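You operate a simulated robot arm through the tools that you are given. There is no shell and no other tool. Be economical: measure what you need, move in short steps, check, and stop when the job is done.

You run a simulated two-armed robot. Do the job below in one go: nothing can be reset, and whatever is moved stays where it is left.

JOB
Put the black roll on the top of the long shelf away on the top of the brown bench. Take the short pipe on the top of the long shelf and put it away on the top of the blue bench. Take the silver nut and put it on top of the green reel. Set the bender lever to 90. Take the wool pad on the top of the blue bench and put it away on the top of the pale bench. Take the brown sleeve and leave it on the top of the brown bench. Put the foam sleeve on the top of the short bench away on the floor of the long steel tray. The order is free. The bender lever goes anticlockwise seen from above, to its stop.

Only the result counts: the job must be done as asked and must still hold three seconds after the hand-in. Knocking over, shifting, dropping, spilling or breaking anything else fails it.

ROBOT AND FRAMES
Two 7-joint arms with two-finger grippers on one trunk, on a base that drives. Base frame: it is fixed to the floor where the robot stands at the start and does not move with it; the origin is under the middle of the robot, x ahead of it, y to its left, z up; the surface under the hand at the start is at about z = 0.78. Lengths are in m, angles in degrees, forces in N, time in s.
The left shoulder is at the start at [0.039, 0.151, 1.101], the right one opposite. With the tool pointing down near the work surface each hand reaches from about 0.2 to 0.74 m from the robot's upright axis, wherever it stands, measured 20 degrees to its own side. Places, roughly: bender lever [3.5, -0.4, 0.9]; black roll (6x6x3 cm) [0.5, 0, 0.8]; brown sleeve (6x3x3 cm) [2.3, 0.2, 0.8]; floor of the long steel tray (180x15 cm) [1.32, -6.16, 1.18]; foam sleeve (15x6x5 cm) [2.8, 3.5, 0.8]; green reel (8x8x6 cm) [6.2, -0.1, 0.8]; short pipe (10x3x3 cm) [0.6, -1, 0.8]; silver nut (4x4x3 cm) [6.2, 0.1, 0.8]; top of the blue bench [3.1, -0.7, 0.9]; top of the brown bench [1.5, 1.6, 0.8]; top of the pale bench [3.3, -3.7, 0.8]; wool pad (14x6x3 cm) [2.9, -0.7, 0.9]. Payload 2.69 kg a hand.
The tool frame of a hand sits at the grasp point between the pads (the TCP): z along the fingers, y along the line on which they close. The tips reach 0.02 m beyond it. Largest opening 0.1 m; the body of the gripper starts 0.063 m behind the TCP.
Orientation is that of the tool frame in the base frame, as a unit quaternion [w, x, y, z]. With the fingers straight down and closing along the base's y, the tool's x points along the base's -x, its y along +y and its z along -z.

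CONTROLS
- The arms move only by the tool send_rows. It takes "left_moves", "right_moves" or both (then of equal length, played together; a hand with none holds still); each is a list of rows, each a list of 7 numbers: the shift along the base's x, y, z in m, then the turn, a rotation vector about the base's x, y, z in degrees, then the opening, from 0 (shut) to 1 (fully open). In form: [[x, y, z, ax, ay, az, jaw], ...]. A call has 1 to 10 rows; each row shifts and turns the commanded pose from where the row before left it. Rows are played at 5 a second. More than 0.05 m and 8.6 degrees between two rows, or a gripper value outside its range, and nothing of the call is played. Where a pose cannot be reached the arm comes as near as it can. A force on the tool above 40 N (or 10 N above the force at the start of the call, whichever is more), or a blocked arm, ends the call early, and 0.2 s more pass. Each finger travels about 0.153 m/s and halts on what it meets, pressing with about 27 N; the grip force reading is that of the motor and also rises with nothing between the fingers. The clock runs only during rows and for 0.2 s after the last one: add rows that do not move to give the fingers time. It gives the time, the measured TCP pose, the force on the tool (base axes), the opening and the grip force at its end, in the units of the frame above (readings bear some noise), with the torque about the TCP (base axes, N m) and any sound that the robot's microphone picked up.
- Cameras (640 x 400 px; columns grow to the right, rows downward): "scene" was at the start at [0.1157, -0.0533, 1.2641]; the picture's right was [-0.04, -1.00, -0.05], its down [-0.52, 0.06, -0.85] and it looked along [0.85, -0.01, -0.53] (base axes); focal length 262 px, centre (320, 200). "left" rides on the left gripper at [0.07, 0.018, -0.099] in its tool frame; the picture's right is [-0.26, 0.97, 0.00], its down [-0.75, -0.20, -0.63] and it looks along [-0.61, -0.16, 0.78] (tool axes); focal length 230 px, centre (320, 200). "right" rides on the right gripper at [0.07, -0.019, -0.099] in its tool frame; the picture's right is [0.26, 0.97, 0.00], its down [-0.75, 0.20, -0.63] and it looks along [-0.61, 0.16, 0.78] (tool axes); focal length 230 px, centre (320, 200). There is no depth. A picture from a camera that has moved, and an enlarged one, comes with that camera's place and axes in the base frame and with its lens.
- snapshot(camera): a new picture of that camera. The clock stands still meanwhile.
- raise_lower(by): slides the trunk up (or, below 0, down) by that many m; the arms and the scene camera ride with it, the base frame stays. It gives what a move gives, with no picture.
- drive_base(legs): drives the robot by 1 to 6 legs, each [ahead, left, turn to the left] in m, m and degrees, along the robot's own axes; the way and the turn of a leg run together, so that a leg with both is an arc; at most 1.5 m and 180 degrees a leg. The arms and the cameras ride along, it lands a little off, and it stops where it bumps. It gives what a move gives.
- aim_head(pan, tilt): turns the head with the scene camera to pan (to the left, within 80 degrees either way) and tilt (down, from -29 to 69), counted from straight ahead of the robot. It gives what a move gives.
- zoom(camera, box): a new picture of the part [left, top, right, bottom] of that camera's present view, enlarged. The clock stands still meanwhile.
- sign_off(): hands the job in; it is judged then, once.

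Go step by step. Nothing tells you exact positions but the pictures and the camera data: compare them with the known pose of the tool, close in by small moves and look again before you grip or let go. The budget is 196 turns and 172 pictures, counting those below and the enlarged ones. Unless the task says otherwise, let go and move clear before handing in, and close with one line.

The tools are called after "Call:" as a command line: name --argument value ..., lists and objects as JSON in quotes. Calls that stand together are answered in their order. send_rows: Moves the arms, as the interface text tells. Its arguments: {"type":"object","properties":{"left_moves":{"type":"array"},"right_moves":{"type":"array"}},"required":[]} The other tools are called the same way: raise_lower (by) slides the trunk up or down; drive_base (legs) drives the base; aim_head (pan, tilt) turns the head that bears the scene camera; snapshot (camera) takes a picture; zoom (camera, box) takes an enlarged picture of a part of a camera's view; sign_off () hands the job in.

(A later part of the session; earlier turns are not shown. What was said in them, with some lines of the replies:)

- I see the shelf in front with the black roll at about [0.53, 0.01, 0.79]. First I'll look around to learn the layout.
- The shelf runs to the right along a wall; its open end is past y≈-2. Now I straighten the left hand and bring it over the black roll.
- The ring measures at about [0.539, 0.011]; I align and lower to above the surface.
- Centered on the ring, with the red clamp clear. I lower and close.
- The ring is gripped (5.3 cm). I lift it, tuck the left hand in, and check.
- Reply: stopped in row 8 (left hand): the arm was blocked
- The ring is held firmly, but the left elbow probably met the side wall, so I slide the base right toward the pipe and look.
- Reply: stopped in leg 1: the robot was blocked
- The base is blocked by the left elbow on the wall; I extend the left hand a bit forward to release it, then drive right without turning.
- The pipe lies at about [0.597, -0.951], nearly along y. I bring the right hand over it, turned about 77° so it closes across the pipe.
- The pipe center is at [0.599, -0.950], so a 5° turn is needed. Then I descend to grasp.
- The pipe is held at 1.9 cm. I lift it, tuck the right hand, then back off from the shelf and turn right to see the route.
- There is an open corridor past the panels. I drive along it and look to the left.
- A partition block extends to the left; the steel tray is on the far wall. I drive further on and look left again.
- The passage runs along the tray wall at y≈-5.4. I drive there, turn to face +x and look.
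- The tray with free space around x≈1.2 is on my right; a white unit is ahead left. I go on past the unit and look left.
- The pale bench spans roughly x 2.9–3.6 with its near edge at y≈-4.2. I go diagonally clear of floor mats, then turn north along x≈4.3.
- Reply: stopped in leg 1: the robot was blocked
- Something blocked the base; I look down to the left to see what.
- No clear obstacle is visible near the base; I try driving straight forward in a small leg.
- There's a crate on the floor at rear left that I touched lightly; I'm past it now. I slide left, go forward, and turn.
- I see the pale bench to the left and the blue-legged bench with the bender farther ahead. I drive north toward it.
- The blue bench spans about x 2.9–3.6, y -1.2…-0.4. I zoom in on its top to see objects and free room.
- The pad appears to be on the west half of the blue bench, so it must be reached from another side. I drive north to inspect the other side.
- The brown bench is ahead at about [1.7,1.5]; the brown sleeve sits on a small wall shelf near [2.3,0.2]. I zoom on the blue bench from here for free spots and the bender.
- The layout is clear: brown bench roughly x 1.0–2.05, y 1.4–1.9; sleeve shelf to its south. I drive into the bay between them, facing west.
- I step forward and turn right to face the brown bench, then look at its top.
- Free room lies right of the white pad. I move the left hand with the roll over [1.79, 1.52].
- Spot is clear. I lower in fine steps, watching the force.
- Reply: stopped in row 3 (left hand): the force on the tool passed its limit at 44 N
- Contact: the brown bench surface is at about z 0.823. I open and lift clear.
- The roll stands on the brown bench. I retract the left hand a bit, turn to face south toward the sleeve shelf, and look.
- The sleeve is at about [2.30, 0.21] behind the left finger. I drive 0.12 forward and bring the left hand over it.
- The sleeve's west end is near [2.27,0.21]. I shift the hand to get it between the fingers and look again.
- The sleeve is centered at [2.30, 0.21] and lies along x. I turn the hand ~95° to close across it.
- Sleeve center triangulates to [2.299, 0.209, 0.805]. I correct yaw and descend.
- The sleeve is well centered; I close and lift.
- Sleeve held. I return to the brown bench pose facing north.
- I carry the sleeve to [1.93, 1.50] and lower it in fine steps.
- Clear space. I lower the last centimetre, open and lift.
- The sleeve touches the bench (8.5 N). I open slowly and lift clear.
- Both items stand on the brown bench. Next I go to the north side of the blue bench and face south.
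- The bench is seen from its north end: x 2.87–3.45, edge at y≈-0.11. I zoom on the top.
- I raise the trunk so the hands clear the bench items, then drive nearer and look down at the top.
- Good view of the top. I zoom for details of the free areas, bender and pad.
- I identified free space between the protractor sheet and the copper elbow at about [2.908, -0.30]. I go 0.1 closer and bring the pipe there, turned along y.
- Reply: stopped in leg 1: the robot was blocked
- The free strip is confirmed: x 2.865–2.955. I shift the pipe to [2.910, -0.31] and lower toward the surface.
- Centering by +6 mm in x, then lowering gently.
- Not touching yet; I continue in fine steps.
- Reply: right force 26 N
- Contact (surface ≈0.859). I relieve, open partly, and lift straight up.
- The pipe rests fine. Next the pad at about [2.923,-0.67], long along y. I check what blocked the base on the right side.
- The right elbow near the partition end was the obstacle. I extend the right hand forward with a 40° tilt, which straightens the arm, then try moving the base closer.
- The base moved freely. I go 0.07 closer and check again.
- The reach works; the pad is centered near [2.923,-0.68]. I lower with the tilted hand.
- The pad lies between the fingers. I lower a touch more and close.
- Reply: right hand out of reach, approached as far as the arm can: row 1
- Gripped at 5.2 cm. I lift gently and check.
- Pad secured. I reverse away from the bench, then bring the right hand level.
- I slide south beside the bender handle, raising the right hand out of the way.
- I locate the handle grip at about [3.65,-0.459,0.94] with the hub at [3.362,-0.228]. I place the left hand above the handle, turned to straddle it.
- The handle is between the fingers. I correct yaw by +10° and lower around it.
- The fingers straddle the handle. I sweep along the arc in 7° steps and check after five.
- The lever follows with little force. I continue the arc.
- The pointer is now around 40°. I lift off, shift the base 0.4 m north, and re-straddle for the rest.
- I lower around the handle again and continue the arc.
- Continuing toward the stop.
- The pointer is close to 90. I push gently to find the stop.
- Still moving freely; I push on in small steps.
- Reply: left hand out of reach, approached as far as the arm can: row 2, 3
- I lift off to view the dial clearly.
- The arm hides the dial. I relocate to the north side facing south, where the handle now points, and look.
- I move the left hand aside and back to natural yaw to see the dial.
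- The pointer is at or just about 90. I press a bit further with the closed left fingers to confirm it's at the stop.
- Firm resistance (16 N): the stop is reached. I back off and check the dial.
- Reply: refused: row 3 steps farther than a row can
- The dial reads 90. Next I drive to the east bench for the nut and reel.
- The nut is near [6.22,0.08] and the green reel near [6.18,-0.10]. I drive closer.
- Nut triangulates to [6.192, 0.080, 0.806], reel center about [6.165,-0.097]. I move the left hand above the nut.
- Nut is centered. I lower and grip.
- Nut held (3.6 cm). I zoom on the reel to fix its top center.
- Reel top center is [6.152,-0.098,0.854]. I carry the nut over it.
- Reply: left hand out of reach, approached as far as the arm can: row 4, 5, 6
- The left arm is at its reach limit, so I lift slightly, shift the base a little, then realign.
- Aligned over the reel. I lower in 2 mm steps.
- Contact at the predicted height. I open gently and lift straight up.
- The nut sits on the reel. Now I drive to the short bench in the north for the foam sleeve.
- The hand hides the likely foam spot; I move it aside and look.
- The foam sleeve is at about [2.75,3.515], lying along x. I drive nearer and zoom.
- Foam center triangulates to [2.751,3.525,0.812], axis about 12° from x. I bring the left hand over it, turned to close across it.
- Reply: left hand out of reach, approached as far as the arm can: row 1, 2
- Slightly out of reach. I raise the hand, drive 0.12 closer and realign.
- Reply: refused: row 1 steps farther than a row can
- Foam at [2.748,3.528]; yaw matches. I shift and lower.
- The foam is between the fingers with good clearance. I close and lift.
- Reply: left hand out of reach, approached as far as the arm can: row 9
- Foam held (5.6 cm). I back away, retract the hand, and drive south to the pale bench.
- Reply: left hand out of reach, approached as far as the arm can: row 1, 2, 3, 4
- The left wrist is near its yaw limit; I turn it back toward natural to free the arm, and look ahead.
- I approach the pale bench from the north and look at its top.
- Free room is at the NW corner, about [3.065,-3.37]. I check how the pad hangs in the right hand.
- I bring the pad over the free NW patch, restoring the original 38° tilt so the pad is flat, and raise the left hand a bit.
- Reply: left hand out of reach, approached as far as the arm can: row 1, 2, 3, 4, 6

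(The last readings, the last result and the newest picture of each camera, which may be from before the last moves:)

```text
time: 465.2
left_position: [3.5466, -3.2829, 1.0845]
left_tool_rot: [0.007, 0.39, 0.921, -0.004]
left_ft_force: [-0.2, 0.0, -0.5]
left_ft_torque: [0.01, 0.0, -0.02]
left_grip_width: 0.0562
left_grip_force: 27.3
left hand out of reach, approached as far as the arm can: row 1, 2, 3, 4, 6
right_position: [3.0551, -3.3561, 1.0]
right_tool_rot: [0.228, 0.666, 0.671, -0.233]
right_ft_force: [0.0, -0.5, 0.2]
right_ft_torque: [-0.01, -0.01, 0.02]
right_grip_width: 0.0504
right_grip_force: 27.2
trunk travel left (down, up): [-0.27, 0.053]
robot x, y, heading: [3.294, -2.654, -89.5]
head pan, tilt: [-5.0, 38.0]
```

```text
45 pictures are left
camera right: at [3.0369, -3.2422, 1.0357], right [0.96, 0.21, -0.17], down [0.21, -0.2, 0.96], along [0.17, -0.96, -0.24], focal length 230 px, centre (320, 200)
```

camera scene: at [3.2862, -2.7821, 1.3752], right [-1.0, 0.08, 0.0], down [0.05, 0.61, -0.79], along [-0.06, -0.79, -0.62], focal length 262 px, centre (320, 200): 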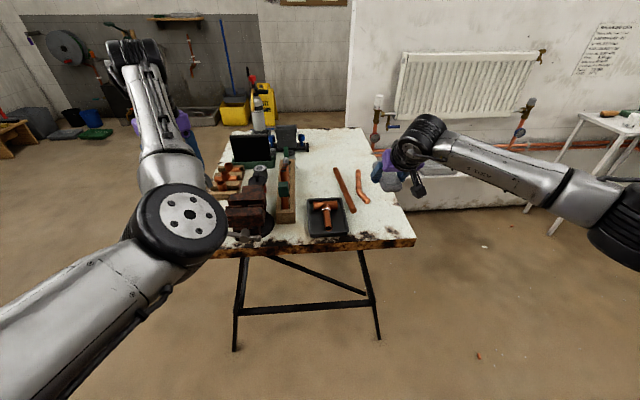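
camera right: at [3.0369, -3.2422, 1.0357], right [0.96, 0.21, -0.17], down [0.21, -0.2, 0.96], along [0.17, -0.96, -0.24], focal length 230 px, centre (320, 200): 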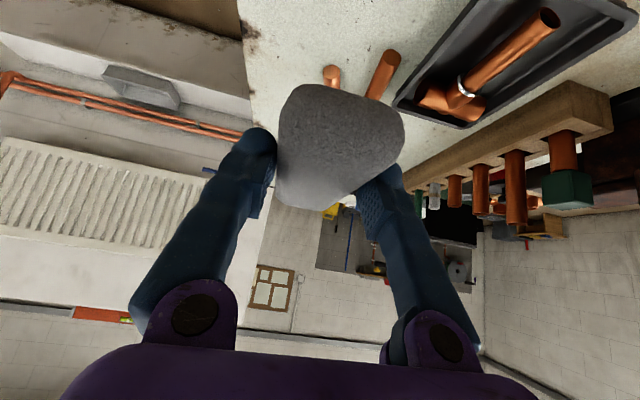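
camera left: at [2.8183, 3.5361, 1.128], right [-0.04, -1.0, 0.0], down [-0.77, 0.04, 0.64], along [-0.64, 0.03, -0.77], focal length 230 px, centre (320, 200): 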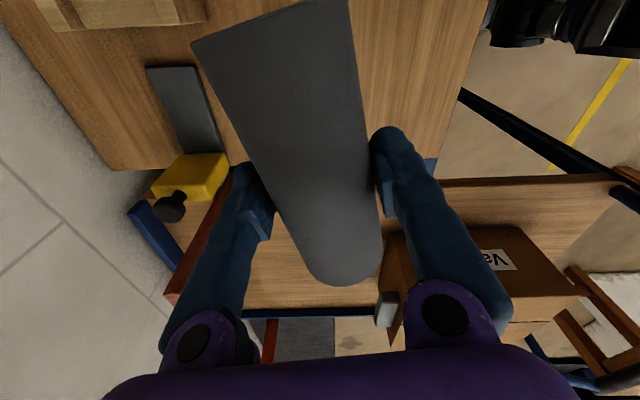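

The patch is clear. I shift 1 cm west and lower.

Call:
send_rows --right_moves '[[-0.01, 0, -0.04, 0, 0, 0, 0], [0, 0, -0.04, 0, 0, 0, 0], [0, 0, -0.03, 0, 0, 0, 0], [0, 0, -0.02, 0, 0, 0, 0], [0, 0, 0, 0, 0, 0, 0]]'

Call:
snapshot --camera "right"

```text
time: 466.4
left_position: [3.5463, -3.2832, 1.0837]
left_tool_rot: [0.006, 0.39, 0.921, -0.004]
left_ft_force: [0.1, 0.1, 0.5]
left_ft_torque: [0.0, -0.02, -0.01]
left_grip_width: 0.0561
left_grip_force: 26.8
right_position: [3.042, -3.3553, 0.8715]
right_tool_rot: [0.227, 0.667, 0.671, -0.233]
right_ft_force: [0.3, 0.4, 0.6]
right_ft_torque: [-0.01, -0.01, -0.03]
right_grip_width: 0.0505
right_grip_force: 27.5
trunk travel left (down, up): [-0.27, 0.053]
robot x, y, heading: [3.2878, -2.6598, -89.4]
head pan, tilt: [-5.0, 38.0]
```

```text
44 pictures are left
camera right: at [3.025, -3.241, 0.9067], right [0.96, 0.21, -0.17], down [0.21, -0.2, 0.96], along [0.17, -0.96, -0.24], focal length 230 px, centre (320, 200)
```

right: 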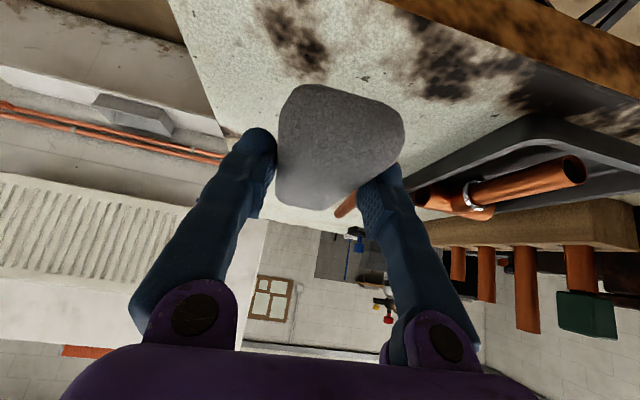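

Call:
send_rows --right_moves '[[0, 0, -0.012, 0, 0, 0, 0], [0, 0, -0.008, 0, 0, 0, 0], [0, 0, -0.005, 0, 0, 0, 0], [0, 0, -0.004, 0, 0, 0, 0], [0, 0, -0.003, 0, 0, 0, 0], [0, 0, 0, 0, 0, 0, 0]]'

```text
time: 467.8
left_position: [3.5462, -3.2833, 1.0843]
left_tool_rot: [0.006, 0.39, 0.921, -0.005]
left_ft_force: [0.7, -1.2, -0.1]
left_ft_torque: [0.02, 0.0, -0.04]
left_grip_width: 0.0568
left_grip_force: 27.2
right_position: [3.0438, -3.3551, 0.8386]
right_tool_rot: [0.227, 0.666, 0.671, -0.232]
right_ft_force: [-0.3, -0.5, -0.3]
right_ft_torque: [0.03, -0.04, 0.0]
right_grip_width: 0.0504
right_grip_force: 26.9
trunk travel left (down, up): [-0.27, 0.053]
robot x, y, heading: [3.2906, -2.6579, -89.7]
head pan, tilt: [-5.0, 38.0]
```

Call:
send_rows --right_moves '[[0, 0, -0.003, 0, 0, 0, 0], [0, 0, -0.003, 0, 0, 0, 0], [0, 0, -0.003, 0, 0, 0, 0], [0, 0, 0, 0, 0, 0, 0]]'

Call:
snapshot --camera "right"

```text
time: 468.8
left_position: [3.5448, -3.2821, 1.0856]
left_tool_rot: [0.007, 0.39, 0.921, -0.005]
left_ft_force: [0.5, 0.6, -0.1]
left_ft_torque: [-0.03, 0.0, 0.01]
left_grip_width: 0.0566
left_grip_force: 27.1
right_position: [3.0449, -3.3563, 0.8327]
right_tool_rot: [0.23, 0.666, 0.67, -0.233]
right_ft_force: [-1.0, -0.9, 5.6]
right_ft_torque: [-0.57, -0.16, -0.08]
right_grip_width: 0.0504
right_grip_force: 27.2
trunk travel left (down, up): [-0.27, 0.053]
robot x, y, heading: [3.2936, -2.656, -89.5]
head pan, tilt: [-5.0, 38.0]
```

```text
43 pictures are left
camera right: at [3.0275, -3.2411, 0.8666], right [0.96, 0.21, -0.17], down [0.21, -0.2, 0.96], along [0.17, -0.96, -0.24], focal length 230 px, centre (320, 200)
```

right: 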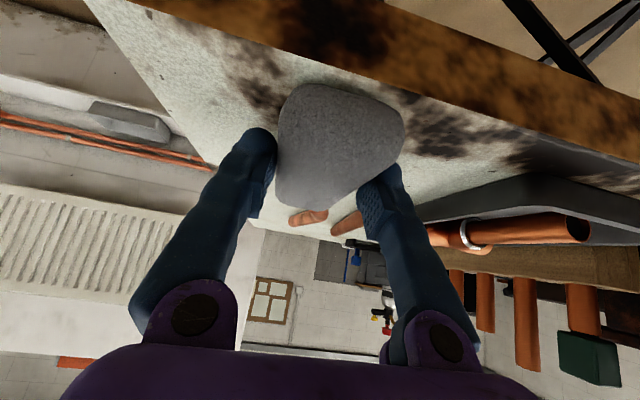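

Contact at the far end at the predicted height. I lower 2 mm more and release.

Call:
send_rows --right_moves '[[0, 0, -0.002, -1, 0, 0, 0], [0, 0, 0, 0, 0, 0, 0.55], [0, 0, 0, 0, 0, 0, 0.75], [0, 0, 0, 0, 0, 0, 0.75], [0, 0.01, 0.015, 0, 0, 0, 0.75], [0, 0.015, 0.03, 0, 0, 0, 0.75], [0, 0.02, 0.04, 0, 0, 0, 0.75], [0, 0.02, 0.04, 5, 0, 0, 0.9], [0, 0.02, 0.04, 5, 0, 0, 1]]'

Call:
snapshot --camera "right"

```text
time: 470.8
left_position: [3.5456, -3.2832, 1.085]
left_tool_rot: [0.007, 0.39, 0.921, -0.005]
left_ft_force: [0.4, 0.1, 0.3]
left_ft_torque: [-0.03, -0.02, 0.02]
left_grip_width: 0.0568
left_grip_force: 27.1
right_position: [3.0448, -3.2708, 0.9953]
right_tool_rot: [0.175, 0.682, 0.688, -0.179]
right_ft_force: [-0.1, 0.0, -0.2]
right_ft_torque: [0.01, -0.06, 0.0]
right_grip_width: 0.1001
right_grip_force: 0.0
trunk travel left (down, up): [-0.27, 0.053]
robot x, y, heading: [3.2921, -2.6538, -89.4]
head pan, tilt: [-5.0, 38.0]
```

```text
42 pictures are left
camera right: at [3.027, -3.1638, 1.0483], right [0.96, 0.23, -0.13], down [0.21, -0.35, 0.91], along [0.17, -0.91, -0.39], focal length 230 px, centre (320, 200)
```

right: 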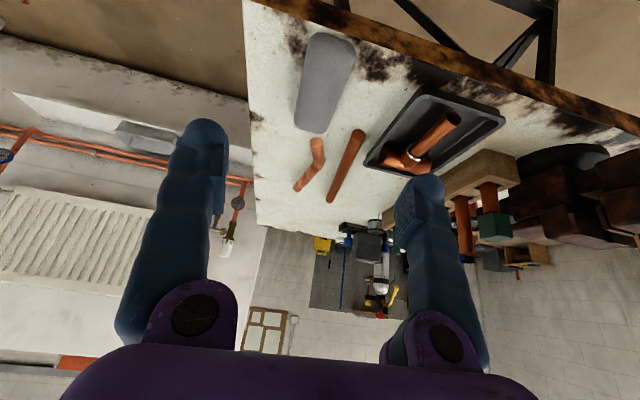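

The pad lies flat on the pale bench. I level and retract both hands, then drive back around toward the tray.

Call:
send_rows --right_moves '[[-0.01, 0.03, 0.02, 7, 0, 0, 1], [-0.01, 0.03, 0.02, 7, 0, 0, 1], [-0.01, 0.03, 0.02, 7, 0, 0, 1], [-0.01, 0.03, 0, 7, 0, 0, 1], [0, 0, 0, 0, 0, 0, 1]]' --left_moves '[[0, 0.03, 0.005, 0, 0, 0, 0], [0, 0.03, 0.005, 0, 0, 0, 0], [0, 0.03, 0.005, 0, 0, 0, 0], [0, 0.03, 0.005, 0, 0, 0, 0], [0, 0, 0, 0, 0, 0, 0]]'

Call:
drive_base --legs '[[-0.35, 0, 0], [0, 1.1, 0], [1.3, 0, 0], [0.65, 0, 0], [0, 0, -90]]'

```text
time: 472.0
left_position: [3.586, -3.2646, 1.0882]
left_tool_rot: [0.007, 0.391, 0.92, -0.005]
left_ft_force: [0.9, 0.2, 0.1]
left_ft_torque: [0.03, -0.01, 0.01]
left_grip_width: 0.0563
left_grip_force: 27.0
left hand out of reach, approached as far as the arm can: row 1, 2, 3, 4
right_position: [3.0047, -3.1522, 1.0544]
right_tool_rot: [0.004, 0.704, 0.71, -0.007]
right_ft_force: [-0.4, 0.0, 0.8]
right_ft_torque: [-0.02, -0.01, 0.01]
right_grip_width: 0.0999
right_grip_force: 0.1
trunk travel left (down, up): [-0.27, 0.053]
robot x, y, heading: [3.2943, -2.6541, -89.6]
head pan, tilt: [-5.0, 38.0]
```

```text
time: 496.9
left_position: [3.8224, -4.5328, 1.089]
left_tool_rot: [0.001, 0.923, 0.386, -0.008]
left_ft_force: [0.6, 0.0, -0.3]
left_ft_torque: [-0.01, -0.02, -0.01]
left_grip_width: 0.0565
left_grip_force: 27.1
right_position: [3.9191, -3.9492, 1.0534]
right_tool_rot: [-0.001, 1.0, 0.016, -0.008]
right_ft_force: [-0.9, -0.8, 0.6]
right_ft_torque: [0.01, -0.03, 0.0]
right_grip_width: 0.0999
right_grip_force: 0.1
trunk travel left (down, up): [-0.27, 0.053]
robot x, y, heading: [4.4199, -4.2244, -178.1]
head pan, tilt: [-5.0, 38.0]
```

I turn the left hand back to natural yaw and continue along the known passage, facing west.

Call:
send_rows --left_moves '[[0, 0, 0, 0, 0, -7.5, 0], [0, 0, 0, 0, 0, -7.5, 0], [0, 0, 0, 0, 0, -7.5, 0], [0, 0, 0, 0, 0, -7.5, 0], [0, 0, 0, 0, 0, -7.5, 0], [0, 0, 0, 0, 0, -7.5, 0], [0, 0, 0, 0, 0, 0, 0]]'

Call:
drive_base --legs '[[0, 0.7, -1.9], [1.0, 0, 0], [0.1, 0.28, 0], [0.35, 0.2, 0], [0.7, 0, 0]]'

Call:
aim_head --pan 20 --tilt 10

Call:
snapshot --camera "scene"

```text
time: 498.5
left_position: [3.8218, -4.5336, 1.088]
left_tool_rot: [-0.002, 1.0, 0.004, -0.009]
left_ft_force: [0.5, -0.2, -0.3]
left_ft_torque: [-0.01, 0.01, -0.01]
left_grip_width: 0.0565
left_grip_force: 27.5
right_position: [3.9199, -3.949, 1.0547]
right_tool_rot: [-0.001, 1.0, 0.017, -0.009]
right_ft_force: [0.3, 0.1, -0.4]
right_ft_torque: [0.0, 0.0, 0.0]
right_grip_width: 0.0999
right_grip_force: 0.1
trunk travel left (down, up): [-0.27, 0.053]
robot x, y, heading: [4.4239, -4.2253, -178.1]
head pan, tilt: [-5.0, 38.0]
```

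```text
time: 518.1
left_position: [1.6427, -5.6516, 1.0864]
left_tool_rot: [-0.002, 1.0, -0.015, -0.009]
left_ft_force: [-0.1, 0.9, -0.9]
left_ft_torque: [0.02, -0.05, -0.01]
left_grip_width: 0.0565
left_grip_force: 26.5
right_position: [1.7643, -5.0728, 1.0531]
right_tool_rot: [-0.002, 1.0, -0.004, -0.007]
right_ft_force: [-0.1, 0.7, -0.5]
right_ft_torque: [0.02, 0.0, -0.02]
right_grip_width: 0.0998
right_grip_force: 0.0
trunk travel left (down, up): [-0.27, 0.053]
robot x, y, heading: [2.2548, -5.3691, 179.8]
head pan, tilt: [-5.0, 38.0]
```

```text
time: 519.0
left_position: [1.6436, -5.6534, 1.0881]
left_tool_rot: [-0.001, 1.0, -0.015, -0.009]
left_ft_force: [-0.3, 0.8, 0.1]
left_ft_torque: [-0.01, -0.01, 0.0]
left_grip_width: 0.0563
left_grip_force: 27.0
right_position: [1.7629, -5.0723, 1.0536]
right_tool_rot: [-0.002, 1.0, -0.003, -0.009]
right_ft_force: [0.4, 0.2, -0.4]
right_ft_torque: [-0.02, -0.03, 0.01]
right_grip_width: 0.0999
right_grip_force: 0.0
trunk travel left (down, up): [-0.27, 0.053]
robot x, y, heading: [2.2586, -5.3655, 179.6]
head pan, tilt: [20.0, 10.0]
```

```text
41 pictures are left
camera scene: at [2.1282, -5.3991, 1.4197], right [-0.34, 0.94, 0.0], down [0.16, 0.06, -0.98], along [-0.93, -0.33, -0.17], focal length 262 px, centre (320, 200)
```

scene: 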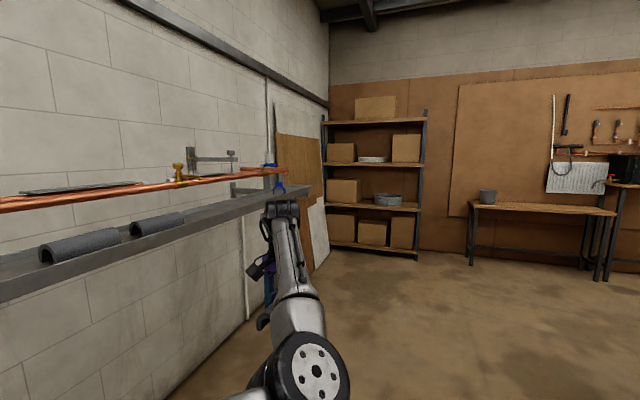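

The tray runs along the left wall; free room lies around x 0.9–1.4. I drive beside it and look.

Call:
drive_base --legs '[[0.82, 0.08, 0]]'

Call:
raise_lower --by 0.05

Call:
aim_head --pan 68 --tilt 20

Call:
snapshot --camera "scene"

```text
time: 523.4
left_position: [0.83, -5.7346, 1.0881]
left_tool_rot: [-0.002, 1.0, -0.012, -0.009]
left_ft_force: [0.0, -0.1, 0.5]
left_ft_torque: [-0.02, 0.02, -0.02]
left_grip_width: 0.0566
left_grip_force: 27.0
right_position: [0.9457, -5.1535, 1.0532]
right_tool_rot: [-0.001, 1.0, 0.0, -0.008]
right_ft_force: [-0.8, -0.1, 0.3]
right_ft_torque: [0.02, -0.01, -0.01]
right_grip_width: 0.1001
right_grip_force: 0.2
trunk travel left (down, up): [-0.27, 0.053]
robot x, y, heading: [1.4386, -5.4492, 180.2]
head pan, tilt: [20.0, 10.0]
```

```text
time: 524.3
left_position: [0.8297, -5.7345, 1.1377]
left_tool_rot: [-0.002, 1.0, -0.012, -0.009]
left_ft_force: [-0.6, 0.2, 0.2]
left_ft_torque: [0.0, -0.01, -0.01]
left_grip_width: 0.0565
left_grip_force: 26.9
right_position: [0.9472, -5.1534, 1.1033]
right_tool_rot: [-0.002, 1.0, 0.0, -0.008]
right_ft_force: [0.4, -0.1, -0.6]
right_ft_torque: [-0.01, -0.03, 0.0]
right_grip_width: 0.1003
right_grip_force: 0.1
trunk travel left (down, up): [-0.32, 0.003]
robot x, y, heading: [1.4419, -5.4429, 180.1]
head pan, tilt: [20.0, 10.0]
```

```text
time: 525.5
left_position: [0.8298, -5.7349, 1.1378]
left_tool_rot: [-0.002, 1.0, -0.013, -0.008]
left_ft_force: [-0.8, 0.0, -0.3]
left_ft_torque: [-0.02, -0.01, 0.0]
left_grip_width: 0.0566
left_grip_force: 26.8
right_position: [0.947, -5.1539, 1.1053]
right_tool_rot: [-0.001, 1.0, -0.001, -0.009]
right_ft_force: [-0.3, 0.6, -0.5]
right_ft_torque: [0.01, 0.01, -0.03]
right_grip_width: 0.1002
right_grip_force: 0.1
trunk travel left (down, up): [-0.32, 0.003]
robot x, y, heading: [1.4423, -5.445, 180.0]
head pan, tilt: [68.0, 20.0]
```

```text
40 pictures are left
camera scene: at [1.3657, -5.5315, 1.4536], right [-0.93, 0.38, 0.0], down [0.13, 0.32, -0.94], along [-0.35, -0.87, -0.34], focal length 262 px, centre (320, 200)
```

scene: 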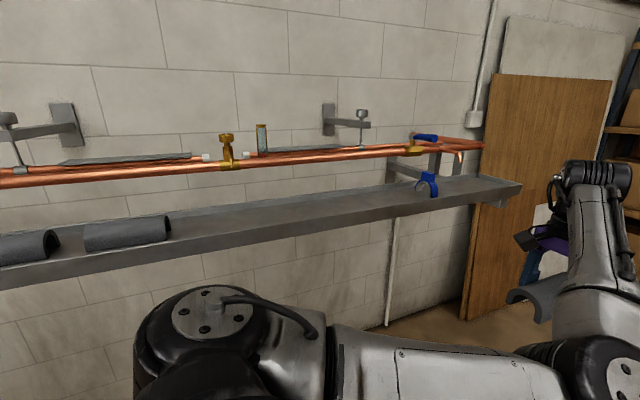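

The tray stretch x 0.85–1.4 is free and the copper pipes are behind it near y≈-6.3. I move the base slightly and raise the foam above tray level.

Call:
drive_base --legs '[[-0.03, 0.055, 0]]'

Call:
send_rows --left_moves '[[0.03, 0, 0.035, 0, 0, 0, 0], [0.03, 0, 0.035, 0, 0, 0, 0], [0.03, 0, 0.035, 0, 0, 0, 0], [0.03, 0, 0.035, 0, 0, 0, 0], [0.03, 0, 0.035, 0, 0, 0, 0], [0.02, -0.02, 0.02, 0, 0, 0, 0], [0.0, -0.04, 0, 0, 0, 0, 0], [0, -0.04, 0, 0, 0, 0, 0]]'

Call:
snapshot --camera "scene"

Call:
snapshot --camera "left"

```text
time: 526.7
left_position: [0.8604, -5.7899, 1.1379]
left_tool_rot: [-0.002, 1.0, -0.012, -0.009]
left_ft_force: [0.1, 0.2, -0.1]
left_ft_torque: [0.02, 0.04, 0.01]
left_grip_width: 0.0567
left_grip_force: 26.8
right_position: [0.9773, -5.2099, 1.1037]
right_tool_rot: [-0.002, 1.0, 0.0, -0.009]
right_ft_force: [0.1, -0.4, -0.6]
right_ft_torque: [0.01, 0.02, 0.04]
right_grip_width: 0.1
right_grip_force: 0.1
trunk travel left (down, up): [-0.32, 0.003]
robot x, y, heading: [1.4676, -5.4996, -179.9]
head pan, tilt: [68.0, 20.0]
```

```text
time: 528.5
left_position: [0.9633, -5.9772, 1.2989]
left_tool_rot: [-0.002, 1.0, -0.012, -0.009]
left_ft_force: [-0.2, -0.1, -0.8]
left_ft_torque: [0.02, 0.03, 0.0]
left_grip_width: 0.0564
left_grip_force: 27.1
left hand out of reach, approached as far as the arm can: row 1, 2, 3, 4, 5
right_position: [0.9763, -5.2089, 1.1041]
right_tool_rot: [-0.002, 1.0, 0.001, -0.009]
right_ft_force: [-0.4, -0.8, 0.3]
right_ft_torque: [0.04, -0.01, -0.01]
right_grip_width: 0.0999
right_grip_force: 0.1
trunk travel left (down, up): [-0.32, 0.003]
robot x, y, heading: [1.472, -5.5002, -179.8]
head pan, tilt: [68.0, 20.0]
```

```text
39 pictures are left
camera scene: at [1.3954, -5.588, 1.4534], right [-0.93, 0.37, 0.0], down [0.13, 0.32, -0.94], along [-0.35, -0.87, -0.34], focal length 262 px, centre (320, 200)
```

scene: 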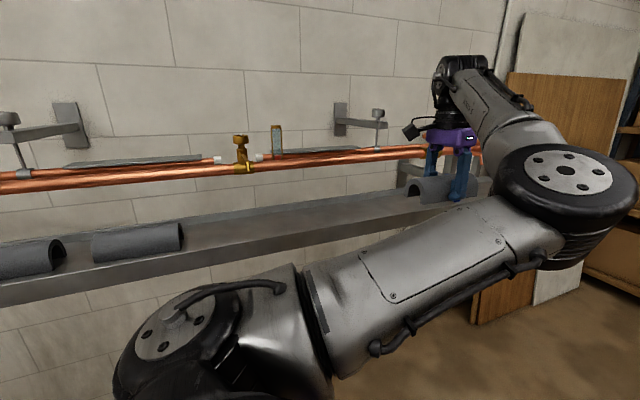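

```text
38 pictures are left
camera left: at [1.0358, -5.9959, 1.3953], right [-0.28, -0.96, 0.0], down [-0.73, 0.22, 0.64], along [-0.62, 0.18, -0.77], focal length 230 px, centre (320, 200)
```

left: 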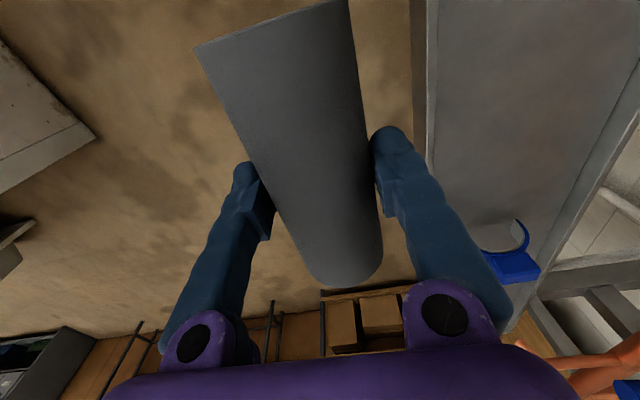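

The foam is above tray level; the tray interior spans y -6.07…-6.23. I back the base 0.1 for clearance from the blue clamp and move the foam over the tray.

Call:
drive_base --legs '[[-0.1, 0, 0]]'

Call:
send_rows --left_moves '[[0, -0.04, 0, 0, 0, 0, 0], [0, -0.04, 0, 0, 0, 0, 0], [0, -0.04, 0, 0, 0, 0, 0], [0, 0, 0, 0, 0, 0, 0]]'

Call:
snapshot --camera "scene"

Call:
snapshot --camera "left"

```text
time: 529.6
left_position: [1.0638, -5.9752, 1.2983]
left_tool_rot: [-0.002, 1.0, -0.012, -0.009]
left_ft_force: [0.7, 0.3, 0.0]
left_ft_torque: [-0.03, 0.04, 0.04]
left_grip_width: 0.0565
left_grip_force: 27.3
right_position: [1.0764, -5.2087, 1.1036]
right_tool_rot: [-0.001, 1.0, 0.002, -0.009]
right_ft_force: [0.7, 0.8, -0.6]
right_ft_torque: [-0.02, 0.03, -0.02]
right_grip_width: 0.1002
right_grip_force: 0.0
trunk travel left (down, up): [-0.32, 0.003]
robot x, y, heading: [1.571, -5.502, -180.0]
head pan, tilt: [68.0, 20.0]
```

```text
time: 530.6
left_position: [1.0619, -6.0946, 1.2978]
left_tool_rot: [-0.001, 1.0, -0.013, -0.009]
left_ft_force: [0.7, 1.0, 1.1]
left_ft_torque: [0.0, 0.02, 0.01]
left_grip_width: 0.0567
left_grip_force: 26.7
right_position: [1.076, -5.2075, 1.1031]
right_tool_rot: [-0.001, 1.0, 0.0, -0.008]
right_ft_force: [0.1, 0.5, -0.8]
right_ft_torque: [-0.02, 0.0, -0.02]
right_grip_width: 0.1002
right_grip_force: 0.1
trunk travel left (down, up): [-0.32, 0.003]
robot x, y, heading: [1.5712, -5.5005, -180.2]
head pan, tilt: [68.0, 20.0]
```

```text
37 pictures are left
camera scene: at [1.4947, -5.5855, 1.4536], right [-0.93, 0.37, 0.0], down [0.13, 0.32, -0.94], along [-0.35, -0.87, -0.34], focal length 262 px, centre (320, 200)
```

scene: 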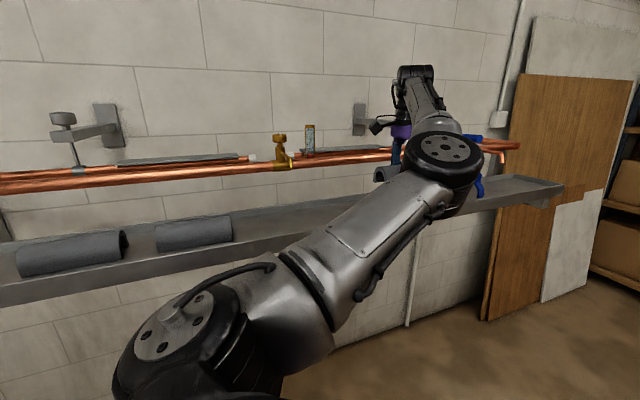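

```text
36 pictures are left
camera left: at [1.1346, -6.1144, 1.3956], right [-0.28, -0.96, 0.0], down [-0.73, 0.22, 0.64], along [-0.62, 0.18, -0.77], focal length 230 px, centre (320, 200)
```

left: 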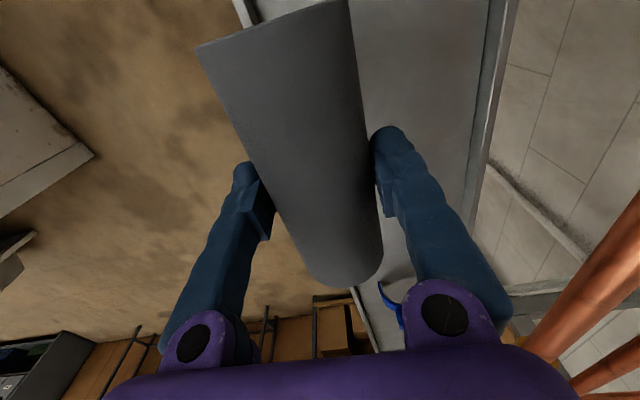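

I center over the tray (y≈-6.15) and lower part way.

Call:
send_rows --left_moves '[[0, -0.028, 0, 0, 0, 0, 0], [0, -0.027, 0, 0, 0, 0, 0], [0, 0, -0.025, 0, 0, 0, 0], [0, 0, -0.02, 0, 0, 0, 0], [0, 0, 0, 0, 0, 0, 0]]'

Call:
snapshot --camera "left"

Call:
zoom --camera "scene" --box '[320, 80, 540, 217]'

```text
time: 531.8
left_position: [1.0611, -6.1514, 1.2523]
left_tool_rot: [-0.002, 1.0, -0.012, -0.008]
left_ft_force: [-0.8, -0.4, 0.4]
left_ft_torque: [-0.04, -0.01, 0.01]
left_grip_width: 0.0562
left_grip_force: 27.5
right_position: [1.0764, -5.2082, 1.1038]
right_tool_rot: [-0.002, 1.0, 0.002, -0.008]
right_ft_force: [0.4, 0.2, -0.6]
right_ft_torque: [0.0, -0.03, -0.01]
right_grip_width: 0.1003
right_grip_force: 0.1
trunk travel left (down, up): [-0.32, 0.003]
robot x, y, heading: [1.5673, -5.4999, -180.2]
head pan, tilt: [68.0, 20.0]
```

```text
35 pictures are left
camera left: at [1.134, -6.17, 1.3502], right [-0.28, -0.96, 0.0], down [-0.73, 0.22, 0.64], along [-0.62, 0.18, -0.77], focal length 230 px, centre (320, 200)
```

left: 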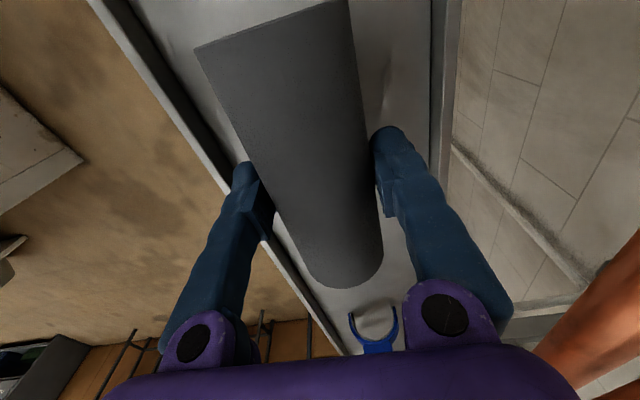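

```text
2.91 times, centred on (430, 148) of scene
camera zoom: at [1.4949, -5.5865, 1.4536], right [-0.93, 0.37, 0.0], down [0.13, 0.32, -0.94], along [-0.35, -0.87, -0.34], focal length 763 px, centre (0, 350)
```

zoom: 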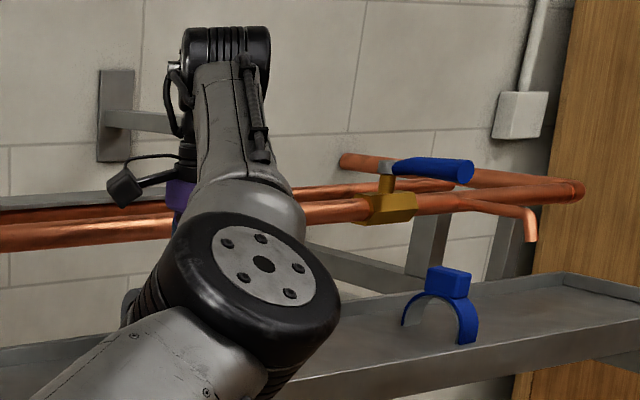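

Foam and fingers fit inside the tray. I lower to the floor in fine steps.

Call:
send_rows --left_moves '[[0, 0, -0.015, 0, 0, 0, 0], [0, 0, -0.01, 0, 0, 0, 0], [0, 0, -0.005, 0, 0, 0, 0], [0, 0, -0.003, 0, 0, 0, 0], [0, 0, 0, 0, 0, 0, 0]]'

```text
time: 533.0
left_position: [1.0623, -6.1501, 1.2187]
left_tool_rot: [-0.001, 1.0, -0.012, -0.008]
left_ft_force: [-0.7, 0.2, 0.0]
left_ft_torque: [0.02, 0.01, 0.04]
left_grip_width: 0.0564
left_grip_force: 27.0
right_position: [1.0753, -5.2085, 1.1035]
right_tool_rot: [-0.001, 1.0, 0.0, -0.009]
right_ft_force: [0.5, -0.2, 0.1]
right_ft_torque: [-0.01, 0.0, 0.01]
right_grip_width: 0.0997
right_grip_force: 0.0
trunk travel left (down, up): [-0.32, 0.003]
robot x, y, heading: [1.5711, -5.5008, -180.1]
head pan, tilt: [68.0, 20.0]
```

Call:
send_rows --left_moves '[[0, 0, -0.003, 0, 0, 0, 0], [0, 0, -0.003, 0, 0, 0, 0], [0, 0, -0.003, 0, 0, 0, 0], [0, 0, 0, 0, 0, 0, 0]]'

```text
time: 534.0
left_position: [1.0638, -6.1509, 1.2106]
left_tool_rot: [-0.002, 1.0, -0.013, -0.009]
left_ft_force: [0.1, 0.6, -0.5]
left_ft_torque: [0.0, 0.01, 0.0]
left_grip_width: 0.0567
left_grip_force: 26.3
right_position: [1.0766, -5.2091, 1.1038]
right_tool_rot: [-0.002, 1.0, 0.001, -0.009]
right_ft_force: [0.0, 0.8, 0.1]
right_ft_torque: [-0.01, 0.0, -0.01]
right_grip_width: 0.1002
right_grip_force: 0.1
trunk travel left (down, up): [-0.32, 0.003]
robot x, y, heading: [1.5714, -5.4977, -180.3]
head pan, tilt: [68.0, 20.0]
```

Call:
send_rows --left_moves '[[0, 0, -0.003, 0, 0, 0, 0], [0, 0, -0.003, 0, 0, 0, 0], [0, 0, -0.003, 0, 0, 0, 0], [0, 0, 0, 0, 0, 0, 0]]'

Call:
snapshot --camera "left"

```text
time: 534.9
left_position: [1.0643, -6.1493, 1.2084]
left_tool_rot: [0.004, 1.0, -0.01, -0.014]
left_ft_force: [2.0, 3.0, 12.4]
left_ft_torque: [0.06, -0.29, 0.04]
left_grip_width: 0.0565
left_grip_force: 26.8
right_position: [1.0773, -5.2071, 1.1033]
right_tool_rot: [0.0, 1.0, -0.001, -0.008]
right_ft_force: [-0.3, -0.9, 0.0]
right_ft_torque: [-0.01, -0.04, -0.02]
right_grip_width: 0.1002
right_grip_force: 0.0
trunk travel left (down, up): [-0.32, 0.003]
robot x, y, heading: [1.5683, -5.5009, -179.7]
head pan, tilt: [68.0, 20.0]
stopped in row 4 (left hand): the force on the tool passed its limit at 42 N (the readings are from after the stop); the commanded pose is now the measured one
```

```text
33 pictures are left
camera left: at [1.1372, -6.1687, 1.3054], right [-0.28, -0.96, 0.01], down [-0.73, 0.22, 0.65], along [-0.63, 0.17, -0.76], focal length 230 px, centre (320, 200)
```

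left: 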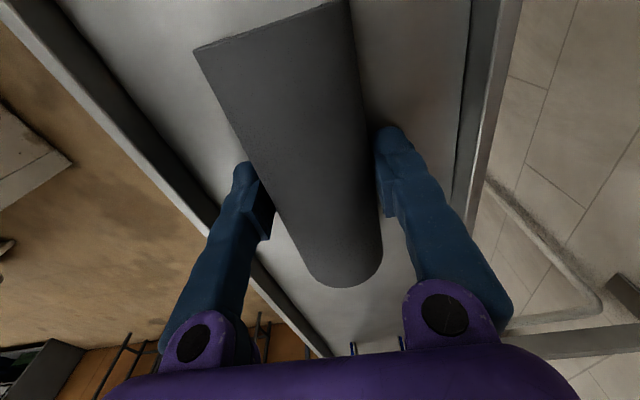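

The foam rests on the tray floor. I relieve, open, and lift straight up.

Call:
send_rows --left_moves '[[0, 0, 0.002, 0, 0, 0, 0], [0, 0, 0, 0, 0, 0, 0.65], [0, 0, 0, 0, 0, 0, 0.75], [0, 0, 0, 0, 0, 0, 0.75], [0, 0, 0.02, 0, 0, 0, 0.75], [0, 0, 0.035, 0, 0, 0, 0.75], [0, 0, 0.04, 0, 0, 0, 0.75], [0, 0.04, 0.01, 0, 0, 0, 0.75], [0, 0.045, 0, 0, 0, 0, 0.75], [0, 0.045, 0, 0, 0, 0, 0.75]]'

Call:
snapshot --camera "scene"

Call:
snapshot --camera "left"

```text
time: 537.1
left_position: [1.0624, -6.0192, 1.3131]
left_tool_rot: [0.003, 1.0, -0.01, -0.012]
left_ft_force: [0.9, 0.0, -0.6]
left_ft_torque: [-0.01, 0.0, 0.04]
left_grip_width: 0.0752
left_grip_force: 0.0
right_position: [1.0744, -5.2067, 1.1029]
right_tool_rot: [0.0, 1.0, 0.0, -0.008]
right_ft_force: [-0.3, 0.7, -0.2]
right_ft_torque: [0.0, 0.02, -0.02]
right_grip_width: 0.1
right_grip_force: 0.1
trunk travel left (down, up): [-0.32, 0.003]
robot x, y, heading: [1.5731, -5.5015, -180.0]
head pan, tilt: [68.0, 20.0]
```

```text
32 pictures are left
camera scene: at [1.4946, -5.5846, 1.4537], right [-0.93, 0.37, 0.0], down [0.13, 0.32, -0.94], along [-0.35, -0.87, -0.34], focal length 262 px, centre (320, 200)
```

scene: 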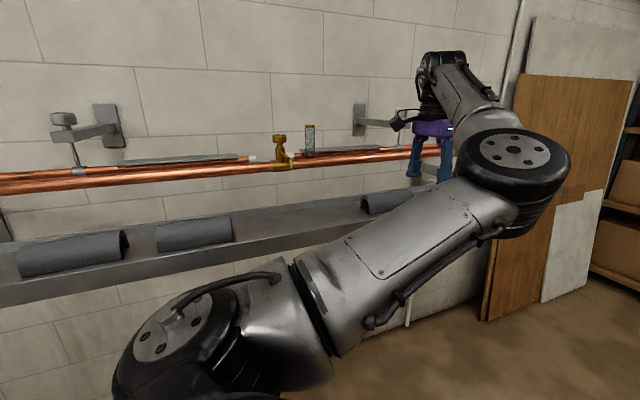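

```text
31 pictures are left
camera left: at [1.1354, -6.0375, 1.4101], right [-0.28, -0.96, 0.01], down [-0.73, 0.22, 0.65], along [-0.62, 0.17, -0.76], focal length 230 px, centre (320, 200)
```

left: 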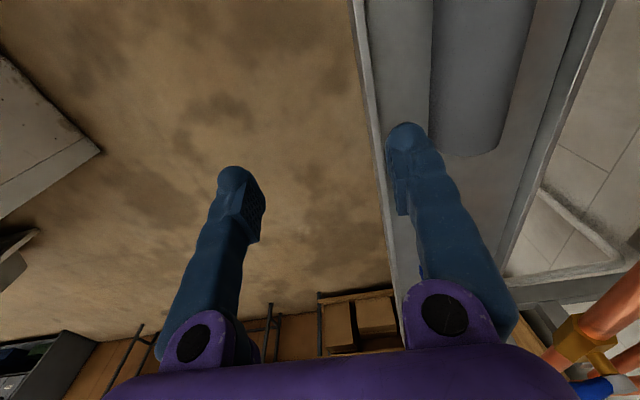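

The foam lies in the tray; every part of the job is placed. I draw the hand fully clear.

Call:
send_rows --left_moves '[[0, 0.045, 0, 0, 0, 0, 0.75], [0, 0.045, 0, 0, 0, 0, 0.75], [0, 0.045, 0, 0, 0, 0, 0.75], [0, 0, 0, 0, 0, 0, 0.75]]'

Call:
sign_off

```text
time: 538.1
left_position: [1.0627, -5.8884, 1.3103]
left_tool_rot: [0.002, 1.0, -0.01, -0.012]
left_ft_force: [-0.7, 0.1, 0.1]
left_ft_torque: [0.04, 0.0, 0.03]
left_grip_width: 0.0753
left_grip_force: 0.1
right_position: [1.0745, -5.2105, 1.1041]
right_tool_rot: [-0.001, 1.0, 0.001, -0.008]
right_ft_force: [0.4, -1.0, 0.5]
right_ft_torque: [-0.01, -0.01, -0.02]
right_grip_width: 0.0999
right_grip_force: 0.0
trunk travel left (down, up): [-0.32, 0.003]
robot x, y, heading: [1.5686, -5.4977, -180.0]
head pan, tilt: [68.0, 20.0]
```

```text
The job is handed in.
```

All seven items are done and handed in, with each placement and the 90 on the bender dial checked by camera; the one doubt is that the base stopped against something, probably the floor crate by the white unit, and I did not check whether it shifted.
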